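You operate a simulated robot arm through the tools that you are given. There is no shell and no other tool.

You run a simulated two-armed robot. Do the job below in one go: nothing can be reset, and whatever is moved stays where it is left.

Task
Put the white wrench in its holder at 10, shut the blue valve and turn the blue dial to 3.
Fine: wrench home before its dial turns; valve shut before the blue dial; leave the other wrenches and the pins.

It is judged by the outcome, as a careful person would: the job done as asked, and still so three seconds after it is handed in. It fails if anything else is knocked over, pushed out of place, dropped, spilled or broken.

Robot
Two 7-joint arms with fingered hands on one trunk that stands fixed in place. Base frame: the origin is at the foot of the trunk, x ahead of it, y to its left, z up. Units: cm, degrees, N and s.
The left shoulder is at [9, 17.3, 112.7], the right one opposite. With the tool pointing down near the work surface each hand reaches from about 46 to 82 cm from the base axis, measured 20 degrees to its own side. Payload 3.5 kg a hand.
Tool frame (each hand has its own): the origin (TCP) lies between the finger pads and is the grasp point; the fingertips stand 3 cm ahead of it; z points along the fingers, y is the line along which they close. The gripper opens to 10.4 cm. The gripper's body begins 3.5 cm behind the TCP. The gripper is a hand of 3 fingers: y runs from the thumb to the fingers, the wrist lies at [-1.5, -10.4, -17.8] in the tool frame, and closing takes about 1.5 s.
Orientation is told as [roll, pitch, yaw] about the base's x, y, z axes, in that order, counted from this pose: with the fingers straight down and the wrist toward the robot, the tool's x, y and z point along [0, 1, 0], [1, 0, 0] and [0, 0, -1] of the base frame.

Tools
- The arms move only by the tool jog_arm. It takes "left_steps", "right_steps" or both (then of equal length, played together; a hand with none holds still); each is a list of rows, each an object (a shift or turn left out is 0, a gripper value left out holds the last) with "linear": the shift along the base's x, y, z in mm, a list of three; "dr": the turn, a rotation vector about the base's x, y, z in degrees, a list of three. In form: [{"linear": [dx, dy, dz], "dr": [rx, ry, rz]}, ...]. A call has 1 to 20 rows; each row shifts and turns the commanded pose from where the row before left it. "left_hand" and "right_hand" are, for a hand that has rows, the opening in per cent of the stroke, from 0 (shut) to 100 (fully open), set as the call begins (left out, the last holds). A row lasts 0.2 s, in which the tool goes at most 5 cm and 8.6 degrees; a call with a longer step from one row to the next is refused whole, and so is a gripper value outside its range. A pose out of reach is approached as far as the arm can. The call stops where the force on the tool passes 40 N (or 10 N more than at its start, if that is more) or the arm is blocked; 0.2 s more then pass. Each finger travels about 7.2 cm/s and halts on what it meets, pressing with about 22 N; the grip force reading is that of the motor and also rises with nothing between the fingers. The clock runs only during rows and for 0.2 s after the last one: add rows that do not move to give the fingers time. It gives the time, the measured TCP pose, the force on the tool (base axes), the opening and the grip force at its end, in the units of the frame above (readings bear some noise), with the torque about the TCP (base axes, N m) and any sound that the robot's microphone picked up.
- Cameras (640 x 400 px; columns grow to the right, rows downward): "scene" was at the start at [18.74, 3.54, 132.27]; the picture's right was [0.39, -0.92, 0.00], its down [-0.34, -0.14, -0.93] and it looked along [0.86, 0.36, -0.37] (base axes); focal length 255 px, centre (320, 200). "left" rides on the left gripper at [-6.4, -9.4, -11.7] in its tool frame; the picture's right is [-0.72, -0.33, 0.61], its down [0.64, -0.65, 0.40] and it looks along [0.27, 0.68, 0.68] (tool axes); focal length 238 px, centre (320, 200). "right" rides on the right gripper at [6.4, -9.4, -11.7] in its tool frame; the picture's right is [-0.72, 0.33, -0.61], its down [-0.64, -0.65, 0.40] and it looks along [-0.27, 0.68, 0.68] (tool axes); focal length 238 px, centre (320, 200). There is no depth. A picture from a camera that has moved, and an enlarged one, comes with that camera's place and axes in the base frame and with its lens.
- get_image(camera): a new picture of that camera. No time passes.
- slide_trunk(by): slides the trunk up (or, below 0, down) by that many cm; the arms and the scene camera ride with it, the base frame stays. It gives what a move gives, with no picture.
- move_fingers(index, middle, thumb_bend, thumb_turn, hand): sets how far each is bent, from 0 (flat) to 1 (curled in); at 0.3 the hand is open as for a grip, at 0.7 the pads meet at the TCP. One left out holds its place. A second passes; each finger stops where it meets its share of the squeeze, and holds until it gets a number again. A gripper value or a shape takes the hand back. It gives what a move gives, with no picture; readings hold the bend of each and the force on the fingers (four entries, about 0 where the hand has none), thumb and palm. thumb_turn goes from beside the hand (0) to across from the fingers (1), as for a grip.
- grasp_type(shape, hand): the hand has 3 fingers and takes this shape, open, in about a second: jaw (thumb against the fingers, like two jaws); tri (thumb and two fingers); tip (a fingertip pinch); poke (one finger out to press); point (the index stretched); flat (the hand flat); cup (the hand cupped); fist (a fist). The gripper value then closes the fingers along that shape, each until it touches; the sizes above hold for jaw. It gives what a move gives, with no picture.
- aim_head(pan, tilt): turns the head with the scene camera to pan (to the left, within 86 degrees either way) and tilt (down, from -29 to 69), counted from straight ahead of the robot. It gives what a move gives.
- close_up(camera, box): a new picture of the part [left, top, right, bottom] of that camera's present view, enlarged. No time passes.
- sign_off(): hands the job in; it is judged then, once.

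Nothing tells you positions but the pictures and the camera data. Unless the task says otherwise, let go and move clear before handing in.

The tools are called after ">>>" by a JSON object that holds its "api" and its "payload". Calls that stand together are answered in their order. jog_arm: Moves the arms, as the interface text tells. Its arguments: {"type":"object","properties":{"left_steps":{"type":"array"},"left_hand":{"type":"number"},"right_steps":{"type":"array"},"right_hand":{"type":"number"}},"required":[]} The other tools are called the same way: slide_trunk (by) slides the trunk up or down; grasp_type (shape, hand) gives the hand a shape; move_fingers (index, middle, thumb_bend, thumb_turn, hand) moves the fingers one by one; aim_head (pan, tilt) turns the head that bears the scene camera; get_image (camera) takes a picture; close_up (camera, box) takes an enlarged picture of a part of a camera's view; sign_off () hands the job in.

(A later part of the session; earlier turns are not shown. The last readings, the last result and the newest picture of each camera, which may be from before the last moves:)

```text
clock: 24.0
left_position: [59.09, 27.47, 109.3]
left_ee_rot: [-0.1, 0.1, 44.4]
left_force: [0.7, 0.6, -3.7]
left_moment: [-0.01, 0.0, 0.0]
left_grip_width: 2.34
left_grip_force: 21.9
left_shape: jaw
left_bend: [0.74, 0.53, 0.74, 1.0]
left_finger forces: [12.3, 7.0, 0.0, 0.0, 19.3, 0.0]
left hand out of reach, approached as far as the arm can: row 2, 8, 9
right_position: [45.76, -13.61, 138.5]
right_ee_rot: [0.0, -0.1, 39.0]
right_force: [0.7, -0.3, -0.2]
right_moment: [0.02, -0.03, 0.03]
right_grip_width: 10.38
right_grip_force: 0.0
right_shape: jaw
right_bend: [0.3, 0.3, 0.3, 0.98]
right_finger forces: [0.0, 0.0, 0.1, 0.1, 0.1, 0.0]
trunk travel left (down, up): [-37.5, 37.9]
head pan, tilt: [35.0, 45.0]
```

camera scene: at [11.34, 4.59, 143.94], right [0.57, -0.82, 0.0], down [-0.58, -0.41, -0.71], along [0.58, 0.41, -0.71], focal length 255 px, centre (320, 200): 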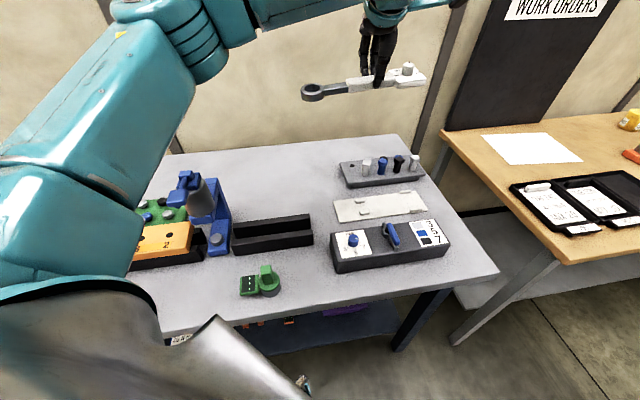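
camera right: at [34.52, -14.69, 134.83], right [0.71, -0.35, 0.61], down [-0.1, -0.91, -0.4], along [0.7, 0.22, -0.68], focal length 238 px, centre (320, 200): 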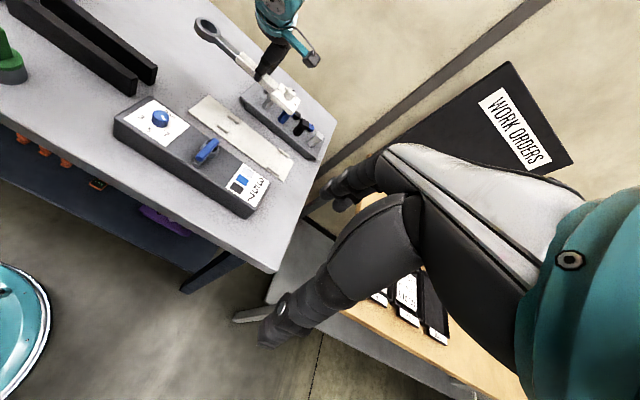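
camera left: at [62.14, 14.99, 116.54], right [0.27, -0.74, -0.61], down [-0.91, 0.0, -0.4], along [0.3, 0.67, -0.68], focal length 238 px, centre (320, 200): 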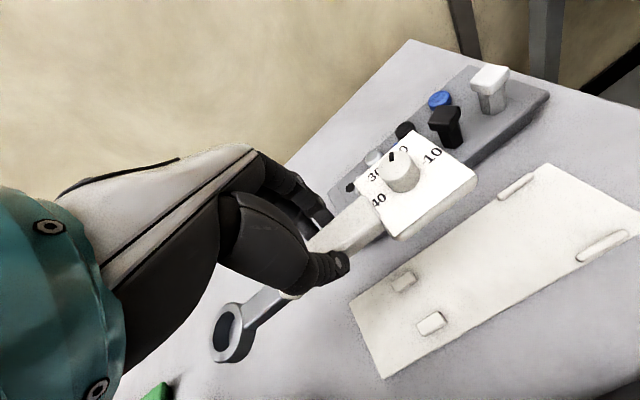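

Raising the trunk made the reach worse. I'll lift the wrench high, return the trunk to its first height, and try reaching the plate with less yaw first, then turning in place.

>>> {"api": "jog_arm", "payload": {"left_steps": [{"linear": [-10, 5, 20]}, {"linear": [-10, 5, 25]}, {"linear": [-10, 5, 25]}, {"linear": [-10, 5, 25]}, {"linear": [-10, 5, 25]}, {"linear": [-10, 5, 25]}, {"linear": [-10, 5, 25]}, {"linear": [-10, 5, 25]}, {}, {}]}}

>>> {"api": "get_image", "payload": {"camera": "scene"}}

```text
clock: 26.2
left_position: [51.32, 31.56, 128.74]
left_ee_rot: [0.0, 0.0, 44.4]
left_force: [-0.5, 0.4, -4.0]
left_moment: [0.02, 0.01, 0.03]
left_grip_width: 2.35
left_grip_force: 22.3
left_shape: jaw
left_bend: [0.74, 0.53, 0.74, 1.0]
left_finger forces: [12.3, 7.1, 0.0, 0.0, 19.3, 0.0]
right_position: [45.71, -13.6, 138.36]
right_ee_rot: [-0.1, 0.0, 39.0]
right_force: [-0.4, 0.1, 0.3]
right_moment: [0.0, -0.04, 0.02]
right_grip_width: 10.34
right_grip_force: 0.0
right_shape: jaw
right_bend: [0.3, 0.3, 0.3, 0.98]
right_finger forces: [0.0, 0.0, 0.1, 0.0, 0.0, 0.0]
trunk travel left (down, up): [-37.5, 37.9]
head pan, tilt: [35.0, 45.0]
```

```text
taken
camera scene: at [11.29, 4.59, 143.94], right [0.57, -0.82, 0.0], down [-0.58, -0.41, -0.71], along [0.58, 0.41, -0.71], focal length 255 px, centre (320, 200)
```

scene: 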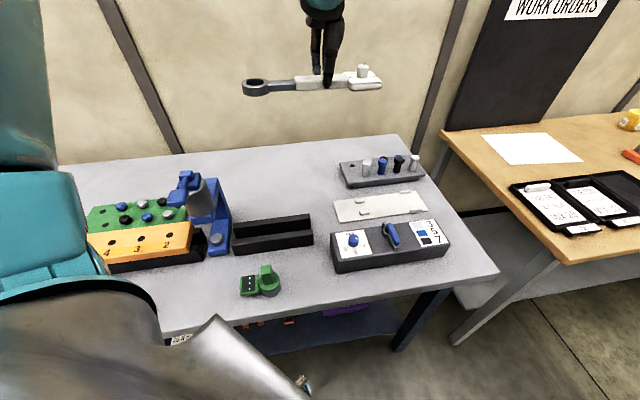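

>>> {"api": "slide_trunk", "payload": {"by": -15}}

>>> {"api": "get_image", "payload": {"camera": "scene"}}

```text
clock: 27.9
left_position: [51.11, 31.38, 113.6]
left_ee_rot: [0.1, -0.1, 44.5]
left_force: [0.1, -0.7, -4.1]
left_moment: [-0.02, 0.01, -0.01]
left_grip_width: 2.35
left_grip_force: 22.1
left_shape: jaw
left_bend: [0.74, 0.53, 0.74, 1.0]
left_finger forces: [12.3, 7.1, 0.0, 0.1, 19.5, 0.0]
right_position: [45.68, -13.53, 123.5]
right_ee_rot: [-0.1, 0.1, 39.1]
right_force: [-0.6, -0.2, 0.4]
right_moment: [0.04, -0.02, -0.02]
right_grip_width: 10.33
right_grip_force: 0.1
right_shape: jaw
right_bend: [0.3, 0.3, 0.3, 0.98]
right_finger forces: [0.1, 0.0, 0.1, 0.1, 0.0, 0.0]
trunk travel left (down, up): [-22.5, 52.9]
head pan, tilt: [35.0, 45.0]
```

```text
taken
camera scene: at [16.83, 4.59, 128.69], right [0.57, -0.82, 0.0], down [-0.58, -0.41, -0.71], along [0.58, 0.41, -0.71], focal length 255 px, centre (320, 200)
```

scene: 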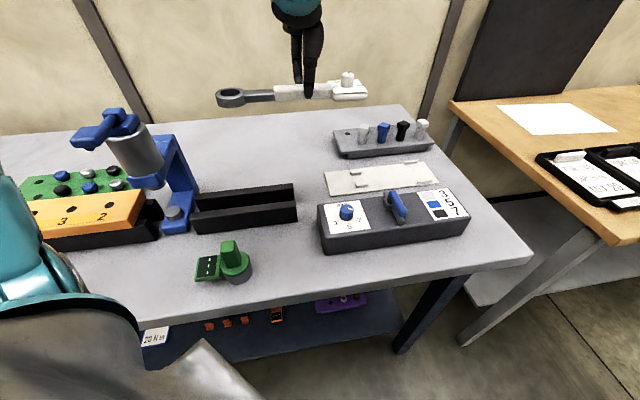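

Now yawing down to about 5° while moving forward, then out to above the plate.

>>> {"api": "jog_arm", "payload": {"left_steps": [{"linear": [15, -16, -5], "dr": [0, 0, -6.6]}, {"linear": [15, -16, -5], "dr": [0, 0, -6.6]}, {"linear": [15, -16, -5], "dr": [0, 0, -6.6]}, {"linear": [15, -16, -5], "dr": [0, 0, -6.6]}, {"linear": [15, -16, -5], "dr": [0, 0, -6.6]}, {"linear": [15, -16, -5], "dr": [0, 0, -6.6]}, {"linear": [20, -8, 0]}, {"linear": [20, -8, 0]}, {"linear": [20, -8, 0]}, {"linear": [20, -7, 0]}, {}]}}

>>> {"api": "get_image", "payload": {"camera": "scene"}}

```text
clock: 30.3
left_position: [65.21, 19.89, 110.5]
left_ee_rot: [0.1, 0.1, 5.0]
left_force: [-0.3, -0.4, -4.4]
left_moment: [0.0, 0.01, -0.03]
left_grip_width: 2.34
left_grip_force: 22.2
left_shape: jaw
left_bend: [0.74, 0.53, 0.74, 1.0]
left_finger forces: [12.3, 7.1, 0.0, 0.0, 19.6, 0.0]
left hand out of reach, approached as far as the arm can: row 9, 10
right_position: [45.63, -13.63, 123.4]
right_ee_rot: [0.0, 0.0, 39.0]
right_force: [-0.4, 0.2, -0.6]
right_moment: [0.0, -0.01, -0.04]
right_grip_width: 10.36
right_grip_force: 0.0
right_shape: jaw
right_bend: [0.3, 0.3, 0.3, 0.98]
right_finger forces: [0.0, 0.1, 0.1, 0.0, 0.0, 0.0]
trunk travel left (down, up): [-22.5, 52.9]
head pan, tilt: [35.0, 45.0]
```

```text
taken
camera scene: at [16.87, 4.59, 128.67], right [0.57, -0.82, 0.0], down [-0.58, -0.41, -0.71], along [0.58, 0.41, -0.71], focal length 255 px, centre (320, 200)
```

scene: 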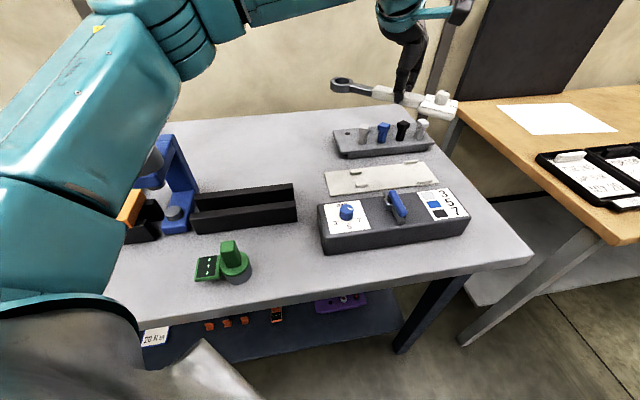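

The limit here looks like distance at this height, not yaw. I'll go back to yaw 45 in line with the plate, drop lower (still above clips and pins), and test the reach there.

>>> {"api": "jog_arm", "payload": {"left_steps": [{"linear": [-8, 10.7, -10], "dr": [0, 0, 6.67]}, {"linear": [-8, 10.7, -10], "dr": [0, 0, 6.67]}, {"linear": [-8, 10.7, -10], "dr": [0, 0, 6.67]}, {"linear": [-8, 10.7, -10], "dr": [0, 0, 6.67]}, {"linear": [-8, 10.7, -10], "dr": [0, 0, 6.67]}, {"linear": [-8, 10.7, -10], "dr": [0, 0, 6.65]}, {"linear": [0, 0, -20]}, {"linear": [0, 0, -20]}, {"linear": [0, 0, -20]}, {"linear": [0, 0, -20]}, {}, {}]}}

>>> {"api": "get_image", "payload": {"camera": "scene"}}

>>> {"api": "get_image", "payload": {"camera": "left"}}

```text
clock: 32.9
left_position: [60.41, 26.17, 96.41]
left_ee_rot: [0.0, 0.1, 44.9]
left_force: [-0.3, 0.0, -4.4]
left_moment: [-0.03, 0.04, -0.01]
left_grip_width: 2.32
left_grip_force: 22.3
left_shape: jaw
left_bend: [0.74, 0.53, 0.74, 1.0]
left_finger forces: [12.4, 7.2, 0.1, 0.0, 19.6, 0.1]
right_position: [45.81, -13.61, 123.46]
right_ee_rot: [0.0, 0.0, 39.0]
right_force: [-0.4, -0.2, 1.2]
right_moment: [0.02, 0.02, -0.02]
right_grip_width: 10.38
right_grip_force: 0.1
right_shape: jaw
right_bend: [0.3, 0.3, 0.3, 0.98]
right_finger forces: [0.0, 0.1, 0.1, 0.1, 0.1, 0.0]
trunk travel left (down, up): [-22.5, 52.9]
head pan, tilt: [35.0, 45.0]
```

```text
taken
camera scene: at [16.9, 4.59, 128.66], right [0.57, -0.82, 0.0], down [-0.58, -0.41, -0.71], along [0.58, 0.41, -0.71], focal length 255 px, centre (320, 200)
```

scene: 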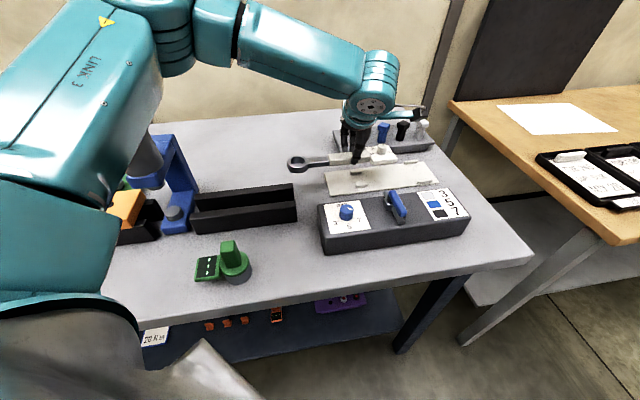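

```text
taken
camera left: at [58.28, 14.98, 108.12], right [0.28, -0.74, -0.61], down [-0.92, -0.01, -0.4], along [0.29, 0.67, -0.68], focal length 238 px, centre (320, 200)
```

left: 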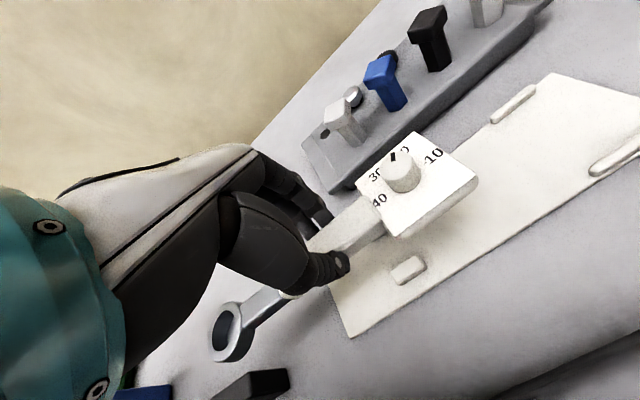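

This lower pose was reached without trouble. Now pushing along the plate direction toward the target.

>>> {"api": "jog_arm", "payload": {"left_steps": [{"linear": [11, -11, 0]}, {"linear": [11, -11, 0]}, {"linear": [11, -11, 0]}, {"linear": [11, -11, 0]}, {"linear": [11, -11, 0]}, {"linear": [11, -11, 0]}, {"linear": [11, -9, 0]}, {}, {}]}}

>>> {"api": "get_image", "payload": {"camera": "scene"}}

>>> {"api": "get_image", "payload": {"camera": "left"}}

```text
clock: 34.9
left_position: [62.62, 24.2, 96.79]
left_ee_rot: [0.0, 0.0, 44.9]
left_force: [-0.5, 0.2, -3.8]
left_moment: [-0.02, -0.01, 0.01]
left_grip_width: 2.36
left_grip_force: 22.5
left_shape: jaw
left_bend: [0.74, 0.53, 0.74, 1.0]
left_finger forces: [12.4, 7.2, 0.0, 0.1, 19.5, 0.1]
left hand out of reach, approached as far as the arm can: row 3, 4, 5, 6, 7
right_position: [45.79, -13.67, 123.45]
right_ee_rot: [0.1, 0.0, 39.0]
right_force: [0.2, -0.4, 0.6]
right_moment: [-0.04, -0.03, 0.01]
right_grip_width: 10.36
right_grip_force: 0.1
right_shape: jaw
right_bend: [0.3, 0.3, 0.3, 0.98]
right_finger forces: [0.0, 0.0, 0.0, 0.1, 0.1, 0.0]
trunk travel left (down, up): [-22.5, 52.9]
head pan, tilt: [35.0, 45.0]
```

```text
taken
camera scene: at [16.89, 4.59, 128.66], right [0.57, -0.82, 0.0], down [-0.58, -0.41, -0.71], along [0.58, 0.41, -0.71], focal length 255 px, centre (320, 200)
```

scene: 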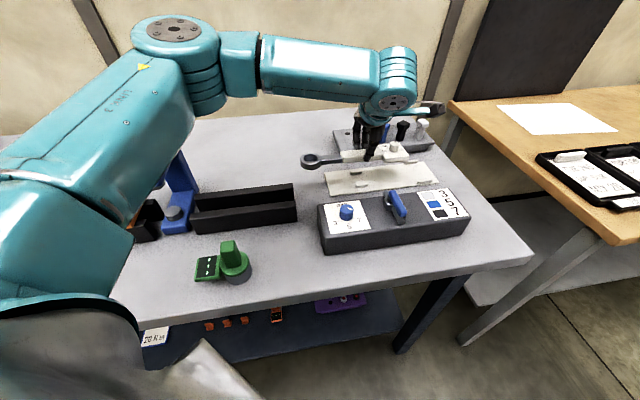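

```text
taken
camera left: at [60.47, 13.02, 108.41], right [0.28, -0.74, -0.61], down [-0.91, -0.01, -0.4], along [0.29, 0.67, -0.68], focal length 238 px, centre (320, 200)
```

left: 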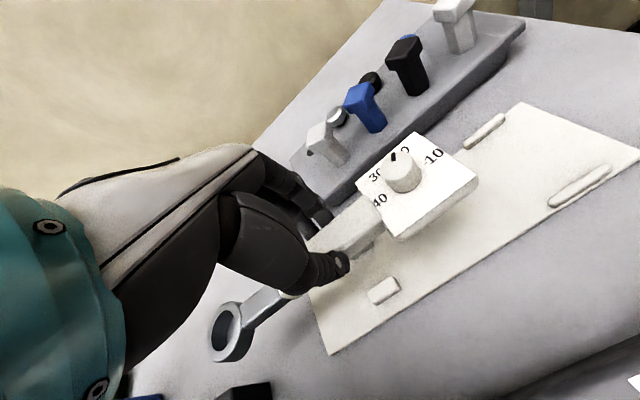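

The wrist joint is limiting this straight-down pose. Leaning the hand about its closing axis, with the wrist toward the ring end, should help, so I'll test that reach in the air at a safe height.

>>> {"api": "jog_arm", "payload": {"left_steps": [{"linear": [0, 0, 25]}, {"linear": [0, 0, 25]}, {"linear": [0, 0, 20], "dr": [-4.24, -4.24, 0]}, {"linear": [0, 0, 20], "dr": [-4.24, -4.24, 0]}, {"linear": [0, 0, 20], "dr": [-4.24, -4.24, 0]}, {"linear": [0, 0, 0], "dr": [-4.24, -4.24, 0]}, {"linear": [0, 0, 0], "dr": [-4.24, -4.24, 0]}, {"linear": [11, -11, 0]}, {"linear": [11, -11, 0]}, {"linear": [11, -11, 0]}, {"linear": [11, -11, 0]}, {"linear": [11, -11, 0]}, {}, {}]}}

>>> {"api": "get_image", "payload": {"camera": "scene"}}

```text
clock: 37.9
left_position: [68.43, 18.58, 107.79]
left_ee_rot: [-29.9, 0.1, 45.0]
left_force: [-0.2, 0.5, -4.4]
left_moment: [0.01, 0.07, -0.03]
left_grip_width: 2.33
left_grip_force: 22.0
left_shape: jaw
left_bend: [0.74, 0.53, 0.74, 1.0]
left_finger forces: [12.2, 7.8, 0.0, 0.0, 20.0, 0.0]
right_position: [45.78, -13.55, 123.46]
right_ee_rot: [0.0, 0.1, 39.0]
right_force: [0.7, 0.6, 0.9]
right_moment: [-0.01, 0.0, 0.01]
right_grip_width: 10.36
right_grip_force: 0.0
right_shape: jaw
right_bend: [0.3, 0.3, 0.3, 0.98]
right_finger forces: [0.0, 0.0, 0.0, 0.0, 0.1, 0.0]
trunk travel left (down, up): [-22.5, 52.9]
head pan, tilt: [35.0, 45.0]
```

```text
taken
camera scene: at [16.92, 4.59, 128.66], right [0.57, -0.82, 0.0], down [-0.58, -0.41, -0.71], along [0.58, 0.41, -0.71], focal length 255 px, centre (320, 200)
```

scene: 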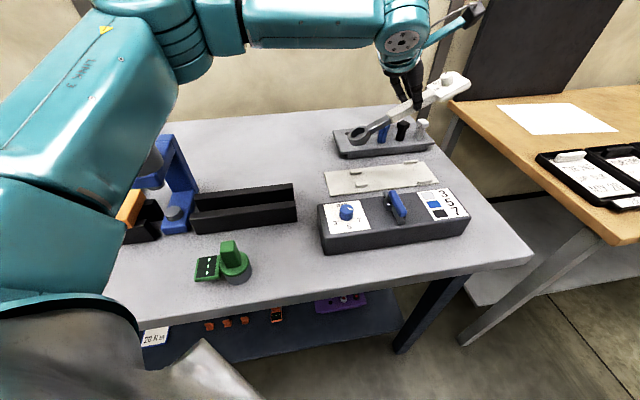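

With a 30° lean the pose over the plate is reachable. So I'll return the wrench to open bench near its first spot, set it down, and regrip it with the hand leaning.

>>> {"api": "jog_arm", "payload": {"left_steps": [{"linear": [-11, 11, 0], "dr": [4.24, 4.24, 0]}, {"linear": [-11, 11, 0], "dr": [4.24, 4.24, 0]}, {"linear": [-11, 11, 0], "dr": [4.24, 4.24, 0]}, {"linear": [-11, 11, 0], "dr": [4.24, 4.24, 0]}, {"linear": [-11, 11, 0], "dr": [4.24, 4.24, 0]}, {"linear": [-10, 27, 0]}, {"linear": [-10, 27, 0]}, {"linear": [-10, 27, 0]}, {"linear": [-10, 27, 0]}, {"linear": [-10, 27, 0]}, {"linear": [-10, 27, 0]}, {"linear": [-11, 27, 0]}, {"linear": [-6, 28, 0]}, {}, {}]}}

>>> {"api": "get_image", "payload": {"camera": "scene"}}

```text
clock: 41.1
left_position: [55.15, 46.69, 107.86]
left_ee_rot: [0.0, 0.1, 44.9]
left_force: [0.6, 0.4, -4.4]
left_moment: [0.02, 0.03, 0.01]
left_grip_width: 2.34
left_grip_force: 22.1
left_shape: jaw
left_bend: [0.74, 0.53, 0.74, 1.0]
left_finger forces: [12.2, 7.5, 0.0, 0.0, 19.7, 0.1]
left hand out of reach, approached as far as the arm can: row 3, 4
right_position: [45.64, -13.6, 123.49]
right_ee_rot: [-0.1, -0.1, 39.0]
right_force: [-0.8, 0.2, -0.1]
right_moment: [-0.02, 0.03, 0.02]
right_grip_width: 10.36
right_grip_force: 0.0
right_shape: jaw
right_bend: [0.3, 0.3, 0.3, 0.98]
right_finger forces: [0.0, 0.0, 0.0, 0.0, 0.1, 0.0]
trunk travel left (down, up): [-22.5, 52.9]
head pan, tilt: [35.0, 45.0]
```

```text
taken
camera scene: at [16.88, 4.61, 128.66], right [0.57, -0.82, 0.0], down [-0.58, -0.41, -0.71], along [0.58, 0.41, -0.71], focal length 255 px, centre (320, 200)
```

scene: 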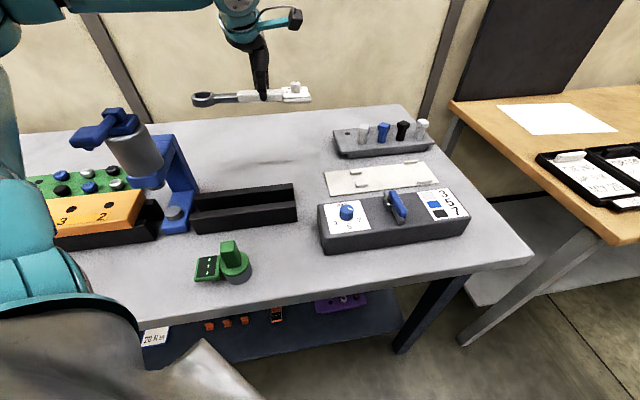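

Lowering the wrench back onto the clear bench.

>>> {"api": "jog_arm", "payload": {"left_steps": [{"linear": [-2, -8, -25]}, {"linear": [0, 0, -25]}, {"linear": [0, 0, -25]}, {"linear": [0, 0, -25]}, {"linear": [0, 0, -25]}, {"linear": [0, 0, -25]}, {"linear": [0, 0, -20]}, {"linear": [0, 0, -5]}, {"linear": [0, 0, -3]}, {}, {}]}}

>>> {"api": "close_up", "payload": {"camera": "scene", "box": [210, 100, 350, 190]}}

```text
clock: 43.5
left_position: [54.75, 46.16, 90.14]
left_ee_rot: [0.0, 0.1, 44.9]
left_force: [0.4, -1.0, -4.9]
left_moment: [-0.03, 0.02, -0.03]
left_grip_width: 2.34
left_grip_force: 22.4
left_shape: jaw
left_bend: [0.74, 0.53, 0.74, 1.0]
left_finger forces: [12.2, 7.3, 0.0, 0.0, 19.3, 0.1]
right_position: [45.68, -13.53, 123.41]
right_ee_rot: [0.0, 0.1, 39.1]
right_force: [-0.6, 0.1, -0.1]
right_moment: [0.01, 0.0, 0.02]
right_grip_width: 10.36
right_grip_force: 0.1
right_shape: jaw
right_bend: [0.3, 0.3, 0.3, 0.98]
right_finger forces: [0.1, 0.0, 0.1, 0.1, 0.1, 0.1]
trunk travel left (down, up): [-22.5, 52.9]
head pan, tilt: [35.0, 45.0]
```

```text
4.44 times, centred on (280, 145) of scene
camera zoom: at [16.89, 4.6, 128.66], right [0.57, -0.82, 0.0], down [-0.58, -0.41, -0.71], along [0.58, 0.41, -0.71], focal length 1132 px, centre (498, 444)
```

zoom: 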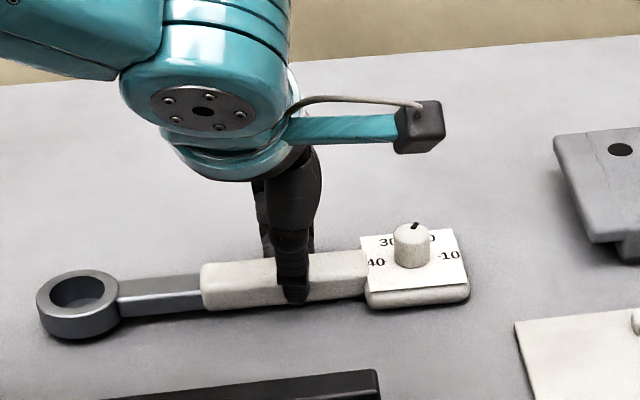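

>>> {"api": "jog_arm", "payload": {"left_steps": [{"linear": [0, 0, -1.5]}, {"linear": [0, 0, -1.5]}, {"linear": [0, 0, -1]}, {}]}}

```text
clock: 44.5
left_position: [54.7, 46.07, 89.81]
left_ee_rot: [-0.1, -0.1, 44.9]
left_force: [1.1, 3.0, 4.2]
left_moment: [0.09, -0.08, 0.03]
left_grip_width: 2.35
left_grip_force: 22.1
left_shape: jaw
left_bend: [0.74, 0.53, 0.74, 1.0]
left_finger forces: [14.3, 8.3, 0.0, 0.0, 19.6, 0.1]
right_position: [45.67, -13.57, 123.44]
right_ee_rot: [-0.1, 0.0, 39.0]
right_force: [-0.9, 1.1, 0.0]
right_moment: [-0.03, 0.0, 0.01]
right_grip_width: 10.4
right_grip_force: 0.1
right_shape: jaw
right_bend: [0.3, 0.3, 0.3, 0.98]
right_finger forces: [0.1, 0.1, 0.1, 0.0, 0.0, 0.0]
trunk travel left (down, up): [-22.5, 52.9]
head pan, tilt: [35.0, 45.0]
```

It rests on the bench. I'll release, rise slightly, lean the hand 30° and come back down to regrip.

>>> {"api": "jog_arm", "payload": {"left_steps": [{}, {}, {}, {}, {}, {"linear": [-1, 1, 10]}, {"linear": [-1, 1, 10], "dr": [-4.24, -4.24, 0]}, {"linear": [-1, 1, 0], "dr": [-4.24, -4.24, 0]}, {"linear": [-1, 1, 0], "dr": [-4.24, -4.24, 0]}, {"linear": [-1, 1, 0], "dr": [-4.24, -4.24, 0]}, {"linear": [-1, 1, 0], "dr": [-4.24, -4.24, 0]}, {}], "left_hand": 70}}

>>> {"api": "close_up", "payload": {"camera": "scene", "box": [210, 100, 350, 190]}}

>>> {"api": "get_image", "payload": {"camera": "left"}}

```text
clock: 47.3
left_position: [57.61, 43.82, 97.8]
left_ee_rot: [-27.9, -7.5, 39.9]
left_force: [-0.4, 0.7, -0.8]
left_moment: [0.0, -0.04, -0.05]
left_grip_width: 7.25
left_grip_force: 0.0
left_shape: jaw
left_bend: [0.27, 0.37, 0.58, 0.99]
left_finger forces: [0.0, 0.0, 0.0, 0.0, 0.1, 0.0]
right_position: [45.87, -14.71, 123.07]
right_ee_rot: [0.4, -0.3, 39.0]
right_force: [0.2, 0.8, 0.7]
right_moment: [0.01, 0.0, 0.03]
right_grip_width: 10.38
right_grip_force: 0.1
right_shape: jaw
right_bend: [0.3, 0.3, 0.3, 0.98]
right_finger forces: [0.0, 0.0, 0.0, 0.0, 0.0, 0.1]
trunk travel left (down, up): [-22.5, 52.9]
head pan, tilt: [35.0, 45.0]
stopped in row 12 (left hand): the arm was blocked; the commanded pose is now the measured one
```

```text
4.44 times, centred on (280, 145) of scene
camera zoom: at [17.14, 3.48, 128.58], right [0.57, -0.82, -0.01], down [-0.58, -0.4, -0.71], along [0.58, 0.41, -0.7], focal length 1132 px, centre (498, 444)
```

zoom: 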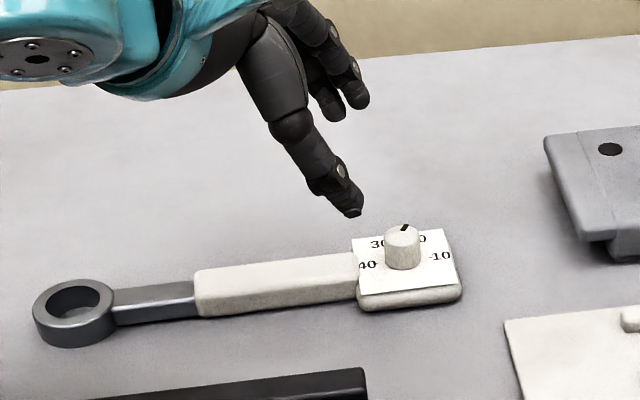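

```text
taken
camera left: at [49.14, 36.51, 109.56], right [0.36, -0.9, -0.25], down [-0.67, -0.07, -0.74], along [0.65, 0.43, -0.63], focal length 238 px, centre (320, 200)
```

left: 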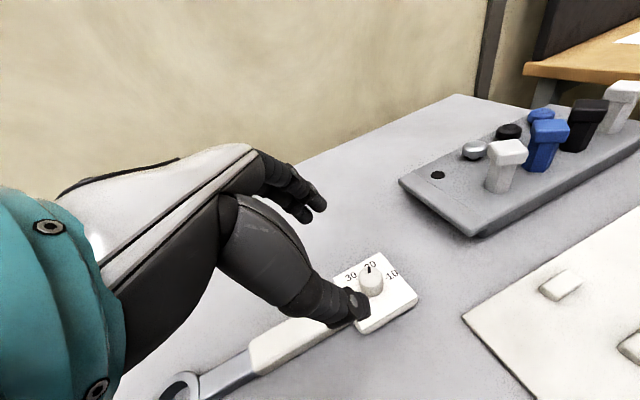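

The arm was blocked, and something touched. I'll check what the elbow or forearm is against before moving.

>>> {"api": "get_image", "payload": {"camera": "scene"}}

>>> {"api": "get_image", "payload": {"camera": "right"}}

```text
taken
camera scene: at [17.14, 3.48, 128.58], right [0.57, -0.82, -0.01], down [-0.58, -0.4, -0.71], along [0.58, 0.41, -0.7], focal length 255 px, centre (320, 200)
```

scene: 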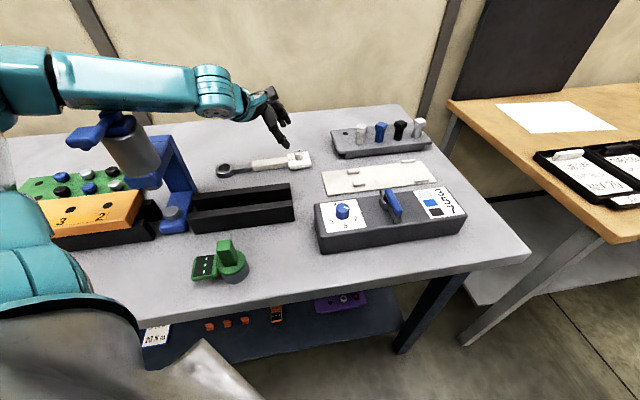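

```text
taken
camera right: at [34.7, -15.81, 134.84], right [0.71, -0.36, 0.61], down [-0.1, -0.91, -0.41], along [0.7, 0.23, -0.68], focal length 238 px, centre (320, 200)
```

right: 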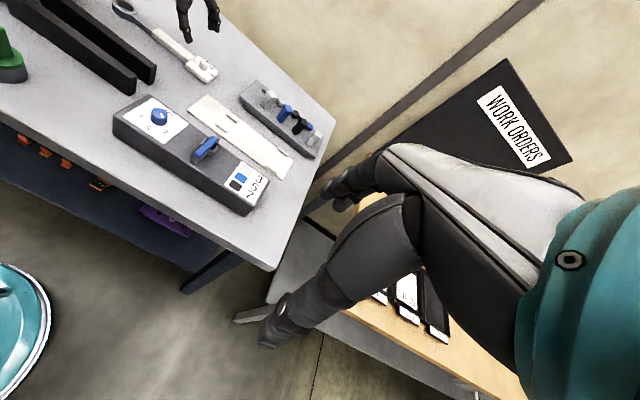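

The left forearm came down onto the press's top handle. I'll back out the same way, up and un-leaning, gently.

>>> {"api": "jog_arm", "payload": {"left_steps": [{"linear": [0, 0, 10], "dr": [2, 2, 0]}, {"linear": [0, 0, 12], "dr": [3, 3, 0]}, {"linear": [0, 0, 15], "dr": [4, 4, 0]}, {"linear": [0, 0, 15], "dr": [4, 4, 0]}, {"linear": [0, 0, 15], "dr": [4, 4, 0]}, {"linear": [0, 0, 15], "dr": [2, 2, 0]}, {}]}}

>>> {"api": "get_image", "payload": {"camera": "scene"}}

```text
clock: 48.9
left_position: [56.92, 44.97, 104.37]
left_ee_rot: [-1.2, -3.2, 38.2]
left_force: [0.2, 0.2, 0.5]
left_moment: [-0.03, 0.02, 0.04]
left_grip_width: 7.27
left_grip_force: 0.1
left_shape: jaw
left_bend: [0.27, 0.37, 0.58, 0.99]
left_finger forces: [0.0, 0.0, 0.0, 0.1, 0.0, 0.0]
right_position: [45.59, -13.66, 123.39]
right_ee_rot: [0.0, 0.0, 39.0]
right_force: [-0.5, 0.2, -0.8]
right_moment: [0.01, 0.0, 0.0]
right_grip_width: 10.35
right_grip_force: 0.2
right_shape: jaw
right_bend: [0.3, 0.3, 0.3, 0.98]
right_finger forces: [0.0, 0.0, 0.0, 0.1, 0.0, 0.0]
trunk travel left (down, up): [-22.5, 52.9]
head pan, tilt: [35.0, 45.0]
```

```text
taken
camera scene: at [16.86, 4.6, 128.67], right [0.57, -0.82, 0.0], down [-0.58, -0.41, -0.71], along [0.58, 0.41, -0.71], focal length 255 px, centre (320, 200)
```

scene: 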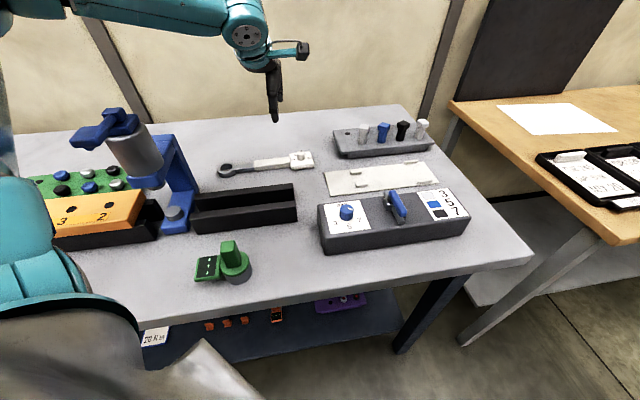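

The press looks unmoved and the trunk sprang back. A safer plan needs no lean. I'll carry the wrench by the rear of its handle, lay it in the plate's lane with my fingers left of the small clips, then slide it home from the ring end. First I level the hand over the handle's rear.

>>> {"api": "jog_arm", "payload": {"left_steps": [{"linear": [-10, 7, 0], "dr": [-0.5, 1.65, 3.4]}, {"linear": [-10, 7, 0], "dr": [-0.5, 1.65, 3.4]}, {"linear": [-10, 7, -10]}, {"linear": [-9, 7, -20]}, {}, {}]}}

>>> {"api": "get_image", "payload": {"camera": "left"}}

>>> {"api": "close_up", "payload": {"camera": "scene", "box": [200, 100, 340, 190]}}

>>> {"api": "close_up", "payload": {"camera": "scene", "box": [0, 80, 200, 240]}}

```text
clock: 50.3
left_position: [52.94, 47.85, 101.38]
left_ee_rot: [0.1, -0.2, 45.0]
left_force: [0.2, -0.6, -0.8]
left_moment: [0.01, -0.01, 0.01]
left_grip_width: 7.26
left_grip_force: 0.0
left_shape: jaw
left_bend: [0.27, 0.37, 0.58, 0.99]
left_finger forces: [0.0, 0.1, 0.0, 0.1, 0.1, 0.1]
right_position: [45.67, -13.55, 123.29]
right_ee_rot: [0.0, 0.0, 39.1]
right_force: [0.4, 0.1, -0.5]
right_moment: [0.01, 0.01, 0.01]
right_grip_width: 10.38
right_grip_force: 0.1
right_shape: jaw
right_bend: [0.3, 0.3, 0.3, 0.98]
right_finger forces: [0.0, 0.0, 0.1, 0.0, 0.0, 0.0]
trunk travel left (down, up): [-22.5, 52.9]
head pan, tilt: [35.0, 45.0]
```

```text
taken
camera left: at [50.77, 36.54, 112.99], right [0.28, -0.74, -0.62], down [-0.91, -0.01, -0.4], along [0.29, 0.68, -0.68], focal length 238 px, centre (320, 200)
```

left: 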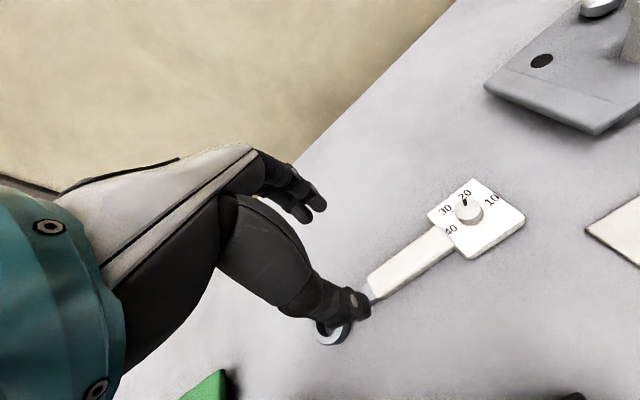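

```text
4.44 times, centred on (270, 145) of scene
camera zoom: at [16.86, 4.58, 128.67], right [0.57, -0.82, 0.0], down [-0.58, -0.41, -0.71], along [0.58, 0.41, -0.71], focal length 1132 px, centre (542, 444)
```

zoom: 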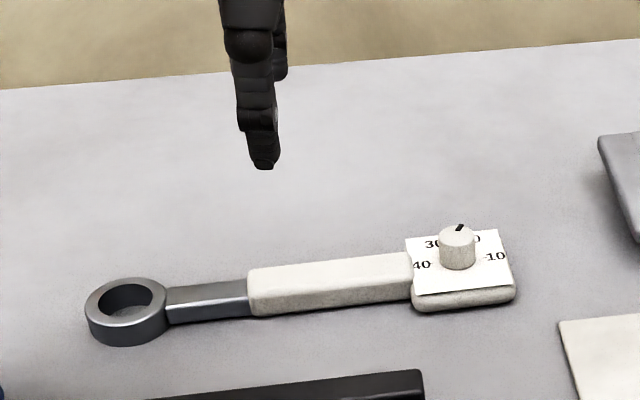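

```text
2.50 times, centred on (100, 160) of scene
camera zoom: at [16.86, 4.58, 128.67], right [0.57, -0.82, 0.0], down [-0.58, -0.41, -0.71], along [0.58, 0.41, -0.71], focal length 637 px, centre (870, 300)
```

zoom: 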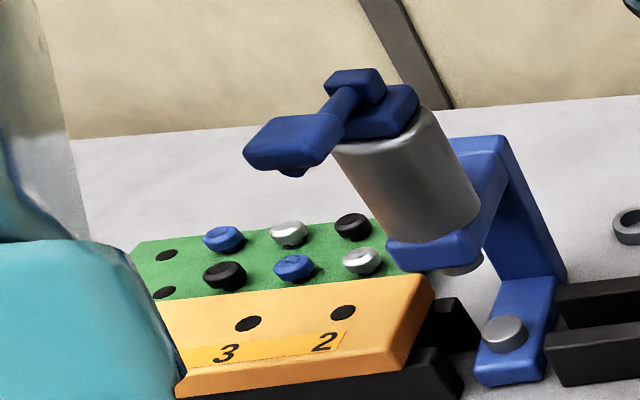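

The press is fine. Going down onto the handle's rear third and gripping.

>>> {"api": "jog_arm", "payload": {"left_steps": [{"linear": [3, -3, -20]}, {"linear": [0, 0, -20]}, {"linear": [0, 0, -20]}, {"linear": [0, 0, -20]}, {"linear": [0, 0, -20]}, {"linear": [0, 0, -10]}, {"linear": [0, 0, -6]}, {}], "left_hand": 60}}

>>> {"api": "close_up", "payload": {"camera": "scene", "box": [200, 100, 340, 190]}}

```text
clock: 52.1
left_position: [53.28, 47.41, 89.92]
left_ee_rot: [0.2, -0.2, 45.0]
left_force: [-0.1, 0.1, 0.7]
left_moment: [-0.01, 0.03, 0.03]
left_grip_width: 6.27
left_grip_force: 0.1
left_shape: jaw
left_bend: [0.29, 0.4, 0.64, 1.0]
left_finger forces: [0.0, 0.1, 0.1, 0.0, 0.1, 0.0]
right_position: [45.65, -13.61, 123.45]
right_ee_rot: [0.0, 0.0, 39.0]
right_force: [0.3, 0.2, 0.0]
right_moment: [0.0, 0.04, 0.02]
right_grip_width: 10.33
right_grip_force: 0.0
right_shape: jaw
right_bend: [0.3, 0.3, 0.3, 0.98]
right_finger forces: [0.1, 0.0, 0.1, 0.1, 0.1, 0.0]
trunk travel left (down, up): [-22.5, 52.9]
head pan, tilt: [35.0, 45.0]
```

```text
4.44 times, centred on (270, 145) of scene
camera zoom: at [16.85, 4.57, 128.67], right [0.57, -0.82, 0.0], down [-0.58, -0.41, -0.71], along [0.58, 0.41, -0.71], focal length 1132 px, centre (542, 444)
```

zoom: 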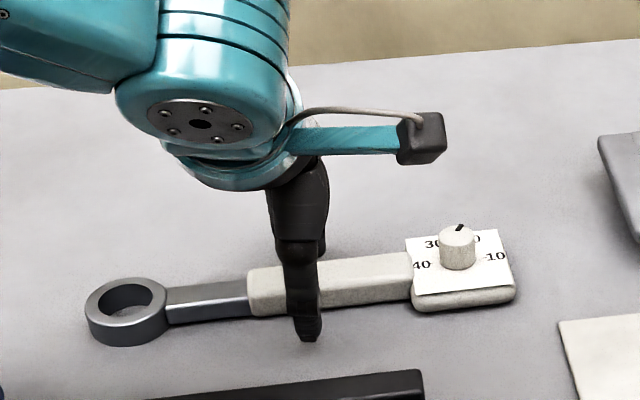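

>>> {"api": "jog_arm", "payload": {"left_steps": [{"linear": [0, 0, -1]}, {}, {}, {}, {}, {}, {}, {"linear": [0, 0, 5]}, {"linear": [0, 0, 15]}, {"linear": [0, 0, 20]}, {"linear": [0, 0, 20]}, {"linear": [0, 0, 20]}, {}], "left_hand": 0}}

>>> {"api": "close_up", "payload": {"camera": "scene", "box": [200, 80, 340, 170]}}

>>> {"api": "get_image", "payload": {"camera": "left"}}

```text
clock: 54.9
left_position: [53.46, 47.34, 97.61]
left_ee_rot: [0.3, -0.1, 45.0]
left_force: [-0.3, -0.5, -3.4]
left_moment: [0.06, 0.1, -0.02]
left_grip_width: 2.35
left_grip_force: 21.6
left_shape: jaw
left_bend: [0.74, 0.52, 0.74, 1.0]
left_finger forces: [12.1, 7.8, 0.0, 0.0, 20.0, 0.0]
right_position: [45.71, -13.59, 123.41]
right_ee_rot: [0.1, -0.1, 39.0]
right_force: [-0.5, 1.2, 0.9]
right_moment: [-0.02, -0.03, 0.01]
right_grip_width: 10.34
right_grip_force: 0.1
right_shape: jaw
right_bend: [0.3, 0.3, 0.3, 0.98]
right_finger forces: [0.1, 0.0, 0.0, 0.1, 0.1, 0.0]
trunk travel left (down, up): [-22.5, 52.9]
head pan, tilt: [35.0, 45.0]
```

```text
4.44 times, centred on (270, 125) of scene
camera zoom: at [16.9, 4.61, 128.66], right [0.57, -0.82, 0.0], down [-0.58, -0.41, -0.71], along [0.58, 0.41, -0.71], focal length 1132 px, centre (542, 533)
```

zoom: 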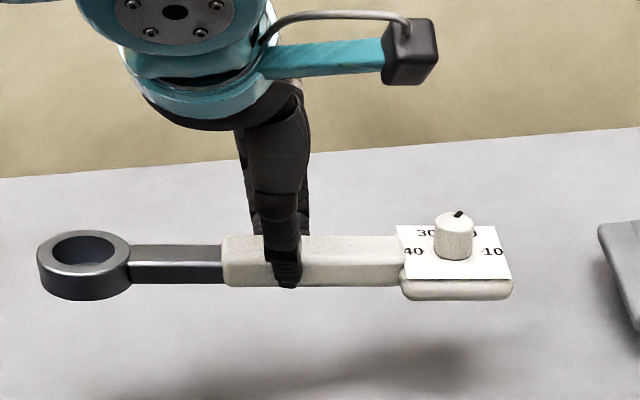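

```text
taken
camera left: at [51.14, 36.05, 109.22], right [0.28, -0.74, -0.62], down [-0.92, -0.01, -0.4], along [0.29, 0.68, -0.68], focal length 238 px, centre (320, 200)
```

left: 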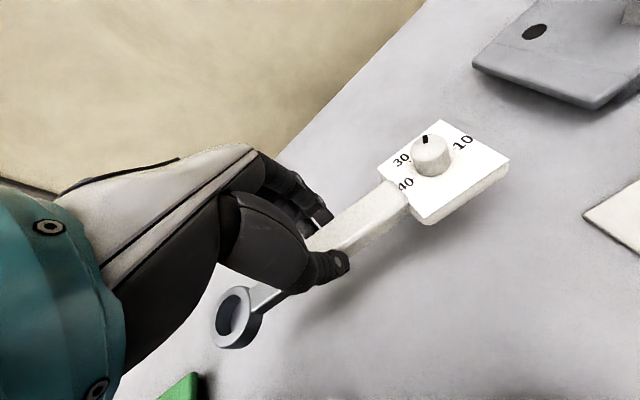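

The wrench is held with a slight head droop, which is acceptable. Moving in a straight line to the lane above the plate's left half, at a moderate height.

>>> {"api": "jog_arm", "payload": {"left_steps": [{"linear": [6.1, -20.1, 0]}, {"linear": [6.1, -20.1, 0]}, {"linear": [6.1, -20.1, 0]}, {"linear": [6.1, -20.1, 0]}, {"linear": [6.1, -20.1, 0]}, {"linear": [6.1, -20.1, 0]}, {"linear": [6.1, -20.1, 0]}, {"linear": [6.1, -20.1, 0]}, {"linear": [6.1, -20.1, 0]}, {"linear": [6.1, -20.1, 0]}, {}, {}]}}

>>> {"api": "close_up", "payload": {"camera": "scene", "box": [270, 110, 460, 230]}}

>>> {"api": "get_image", "payload": {"camera": "left"}}

>>> {"api": "get_image", "payload": {"camera": "scene"}}

```text
clock: 57.5
left_position: [59.38, 27.38, 97.71]
left_ee_rot: [0.2, -0.2, 44.9]
left_force: [0.2, -0.3, -4.0]
left_moment: [0.06, 0.12, -0.01]
left_grip_width: 2.38
left_grip_force: 22.2
left_shape: jaw
left_bend: [0.74, 0.52, 0.74, 1.0]
left_finger forces: [12.4, 7.7, 0.1, 0.0, 20.0, 0.0]
right_position: [45.66, -13.6, 123.4]
right_ee_rot: [0.1, 0.0, 39.0]
right_force: [-0.1, -0.5, -0.1]
right_moment: [0.02, 0.01, 0.0]
right_grip_width: 10.35
right_grip_force: 0.1
right_shape: jaw
right_bend: [0.3, 0.3, 0.3, 0.98]
right_finger forces: [0.0, 0.0, 0.0, 0.1, 0.0, 0.0]
trunk travel left (down, up): [-22.5, 52.9]
head pan, tilt: [35.0, 45.0]
```

```text
3.33 times, centred on (365, 170) of scene
camera zoom: at [16.9, 4.59, 128.66], right [0.57, -0.82, 0.0], down [-0.58, -0.41, -0.71], along [0.58, 0.41, -0.71], focal length 849 px, centre (170, 300)
```

zoom: 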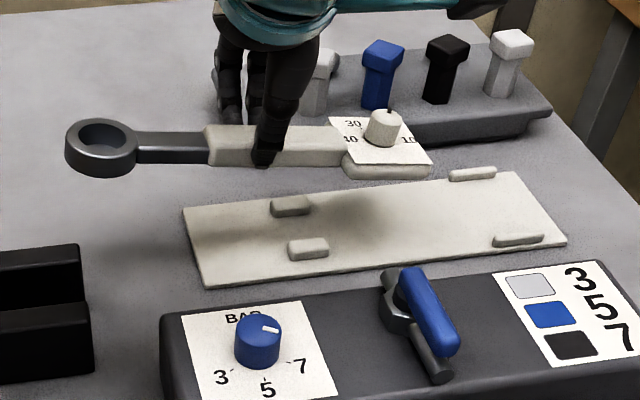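

```text
taken
camera left: at [57.18, 16.01, 109.3], right [0.28, -0.74, -0.62], down [-0.92, -0.01, -0.4], along [0.29, 0.68, -0.68], focal length 238 px, centre (320, 200)
```

left: 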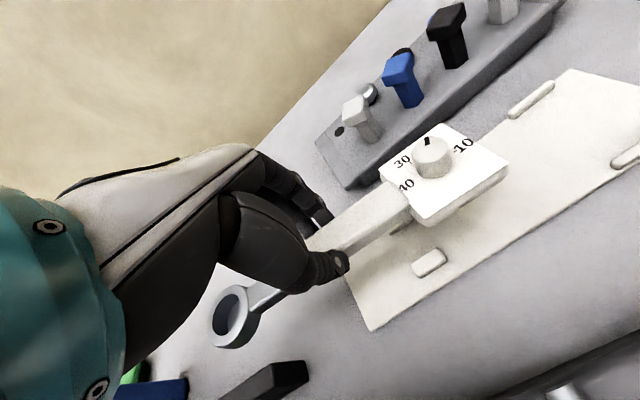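

```text
taken
camera scene: at [16.9, 4.59, 128.66], right [0.57, -0.82, 0.0], down [-0.58, -0.41, -0.71], along [0.58, 0.41, -0.71], focal length 255 px, centre (320, 200)
```

scene: 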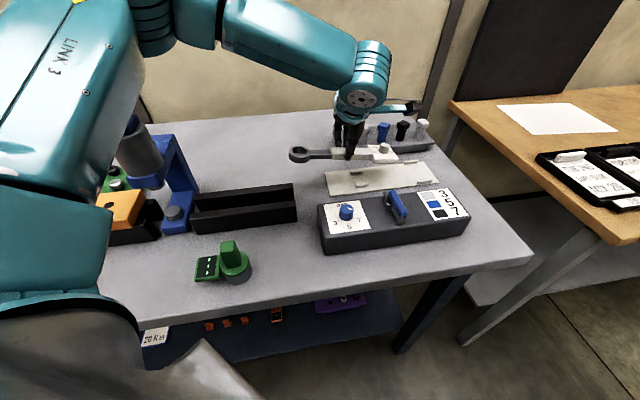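

Positioned over the lane with the head just right of the small clips. Lowering in stages.

>>> {"api": "jog_arm", "payload": {"left_steps": [{"linear": [1.5, -1.5, -10]}, {"linear": [0, 0, -10]}, {"linear": [0, 0, -10]}, {}]}}

>>> {"api": "close_up", "payload": {"camera": "scene", "box": [270, 110, 460, 230]}}

>>> {"api": "close_up", "payload": {"camera": "left", "box": [200, 80, 520, 300]}}

>>> {"api": "close_up", "payload": {"camera": "right", "box": [100, 50, 310, 180]}}

```text
clock: 58.5
left_position: [59.44, 27.38, 94.74]
left_ee_rot: [0.1, -0.2, 45.0]
left_force: [0.7, -0.7, -4.2]
left_moment: [0.08, 0.07, 0.0]
left_grip_width: 2.4
left_grip_force: 22.3
left_shape: jaw
left_bend: [0.74, 0.52, 0.74, 1.0]
left_finger forces: [12.2, 7.7, 0.0, 0.0, 20.0, 0.1]
right_position: [45.77, -13.63, 123.44]
right_ee_rot: [0.0, 0.0, 39.0]
right_force: [-0.6, 0.8, 0.1]
right_moment: [0.0, 0.0, -0.01]
right_grip_width: 10.35
right_grip_force: 0.2
right_shape: jaw
right_bend: [0.3, 0.3, 0.3, 0.98]
right_finger forces: [0.0, 0.0, 0.1, 0.1, 0.0, 0.1]
trunk travel left (down, up): [-22.5, 52.9]
head pan, tilt: [35.0, 45.0]
```

```text
3.33 times, centred on (365, 170) of scene
camera zoom: at [16.88, 4.59, 128.67], right [0.57, -0.82, 0.0], down [-0.58, -0.41, -0.71], along [0.58, 0.41, -0.71], focal length 849 px, centre (170, 300)
```

zoom: 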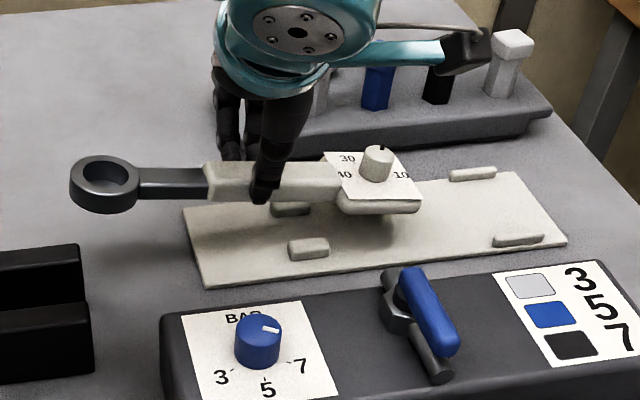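

```text
1.82 times, centred on (360, 190) of left
camera zoom: at [57.21, 16.0, 106.28], right [0.28, -0.74, -0.62], down [-0.92, -0.01, -0.4], along [0.29, 0.68, -0.68], focal length 433 px, centre (247, 218)
```

zoom: 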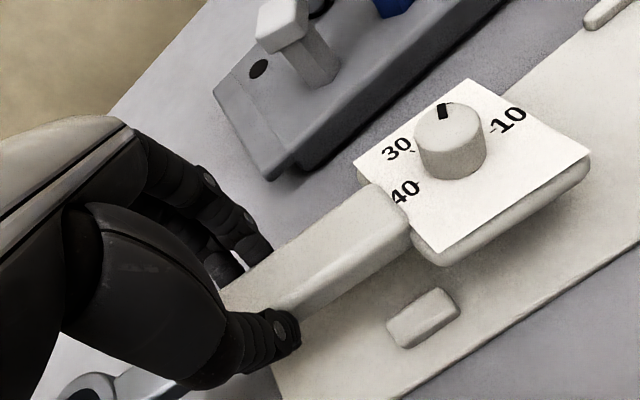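

```text
3.05 times, centred on (205, 115) of right
camera zoom: at [34.45, -14.66, 135.14], right [0.71, -0.35, 0.61], down [-0.1, -0.91, -0.4], along [0.7, 0.22, -0.68], focal length 726 px, centre (670, 459)
```

zoom: 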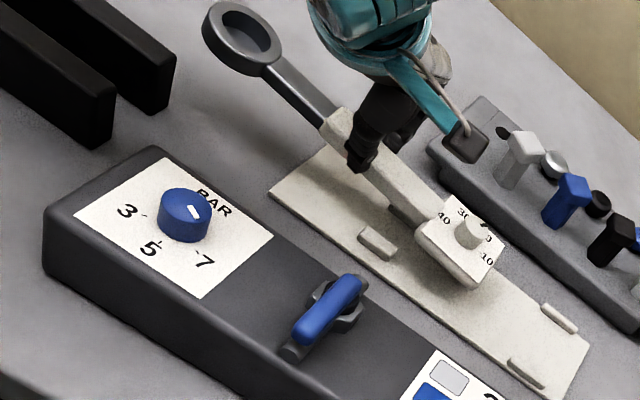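

>>> {"api": "jog_arm", "payload": {"left_steps": [{"linear": [1, -1, -6]}, {"linear": [0, 0, -6]}, {"linear": [0, 0, -6]}, {"linear": [0, 0, -6]}, {}]}}

>>> {"api": "close_up", "payload": {"camera": "scene", "box": [270, 110, 460, 230]}}

>>> {"api": "close_up", "payload": {"camera": "right", "box": [150, 50, 310, 150]}}

```text
clock: 59.7
left_position: [59.71, 27.03, 92.13]
left_ee_rot: [0.2, -0.2, 45.0]
left_force: [-0.7, -0.7, -3.6]
left_moment: [0.04, 0.11, -0.02]
left_grip_width: 2.38
left_grip_force: 21.7
left_shape: jaw
left_bend: [0.74, 0.52, 0.74, 1.0]
left_finger forces: [12.3, 7.6, 0.0, 0.0, 20.0, 0.0]
right_position: [45.8, -13.49, 123.38]
right_ee_rot: [0.0, 0.0, 39.1]
right_force: [-0.1, 0.2, 0.3]
right_moment: [-0.02, 0.02, 0.03]
right_grip_width: 10.35
right_grip_force: 0.1
right_shape: jaw
right_bend: [0.3, 0.3, 0.3, 0.98]
right_finger forces: [0.0, 0.0, 0.0, 0.1, 0.0, 0.1]
trunk travel left (down, up): [-22.5, 52.9]
head pan, tilt: [35.0, 45.0]
```

```text
3.33 times, centred on (365, 170) of scene
camera zoom: at [16.89, 4.59, 128.67], right [0.57, -0.82, 0.0], down [-0.58, -0.41, -0.71], along [0.58, 0.41, -0.71], focal length 849 px, centre (170, 300)
```

zoom: 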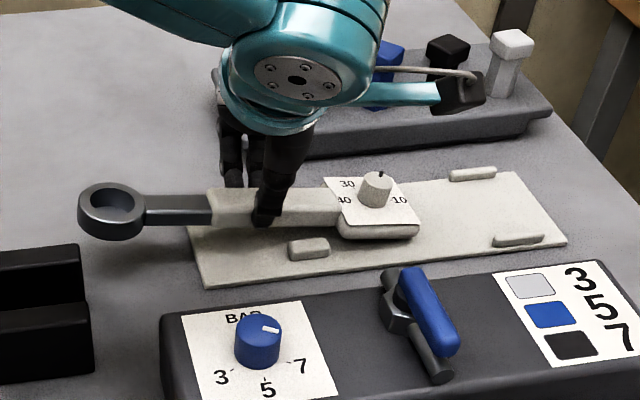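

```text
4.00 times, centred on (230, 100) of right
camera zoom: at [34.46, -14.66, 135.14], right [0.71, -0.35, 0.61], down [-0.1, -0.91, -0.4], along [0.7, 0.22, -0.68], focal length 953 px, centre (680, 600)
```

zoom: 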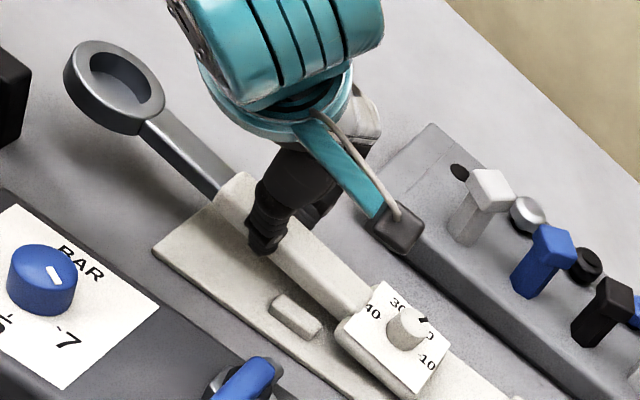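

Before setting it fully down, I'll check the side clearance to the small clips with bigger enlargements.

>>> {"api": "close_up", "payload": {"camera": "scene", "box": [320, 155, 400, 205]}}

>>> {"api": "close_up", "payload": {"camera": "left", "box": [300, 150, 460, 250]}}

>>> {"api": "close_up", "payload": {"camera": "right", "box": [180, 80, 280, 150]}}

```text
8.00 times, centred on (360, 180) of scene
camera zoom: at [16.89, 4.59, 128.67], right [0.57, -0.82, 0.0], down [-0.58, -0.41, -0.71], along [0.58, 0.41, -0.71], focal length 2038 px, centre (0, 360)
```

zoom: 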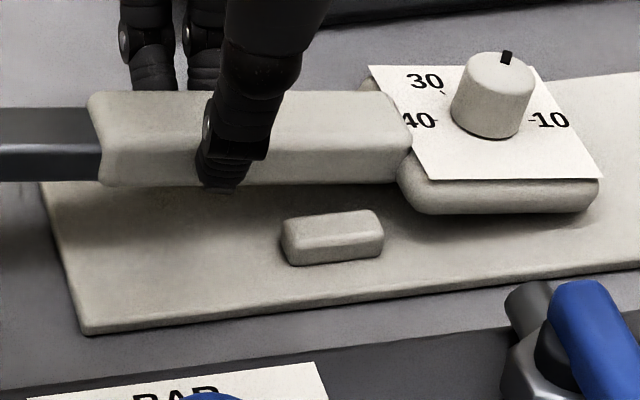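

```text
4.00 times, centred on (380, 200) of left
camera zoom: at [57.46, 15.75, 103.87], right [0.28, -0.74, -0.62], down [-0.91, -0.01, -0.4], along [0.29, 0.68, -0.68], focal length 953 px, centre (80, 200)
```

zoom: 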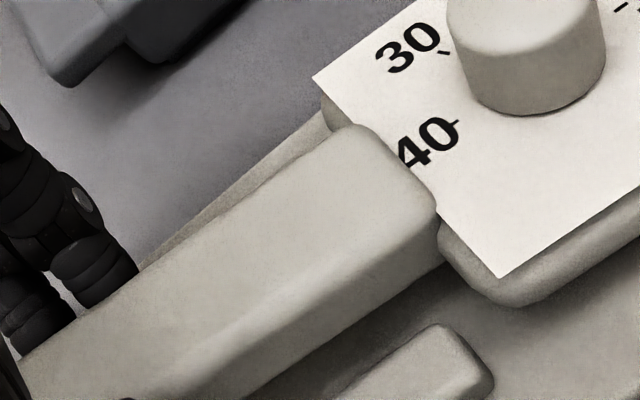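

```text
5.71 times, centred on (230, 115) of right
camera zoom: at [34.46, -14.66, 135.14], right [0.71, -0.35, 0.61], down [-0.1, -0.91, -0.4], along [0.7, 0.22, -0.68], focal length 1362 px, centre (834, 686)
```

zoom: 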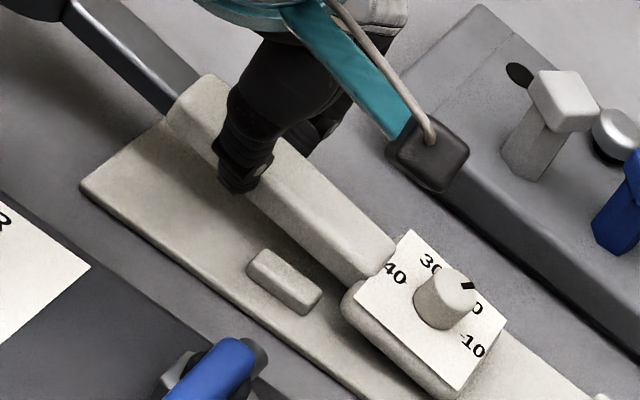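

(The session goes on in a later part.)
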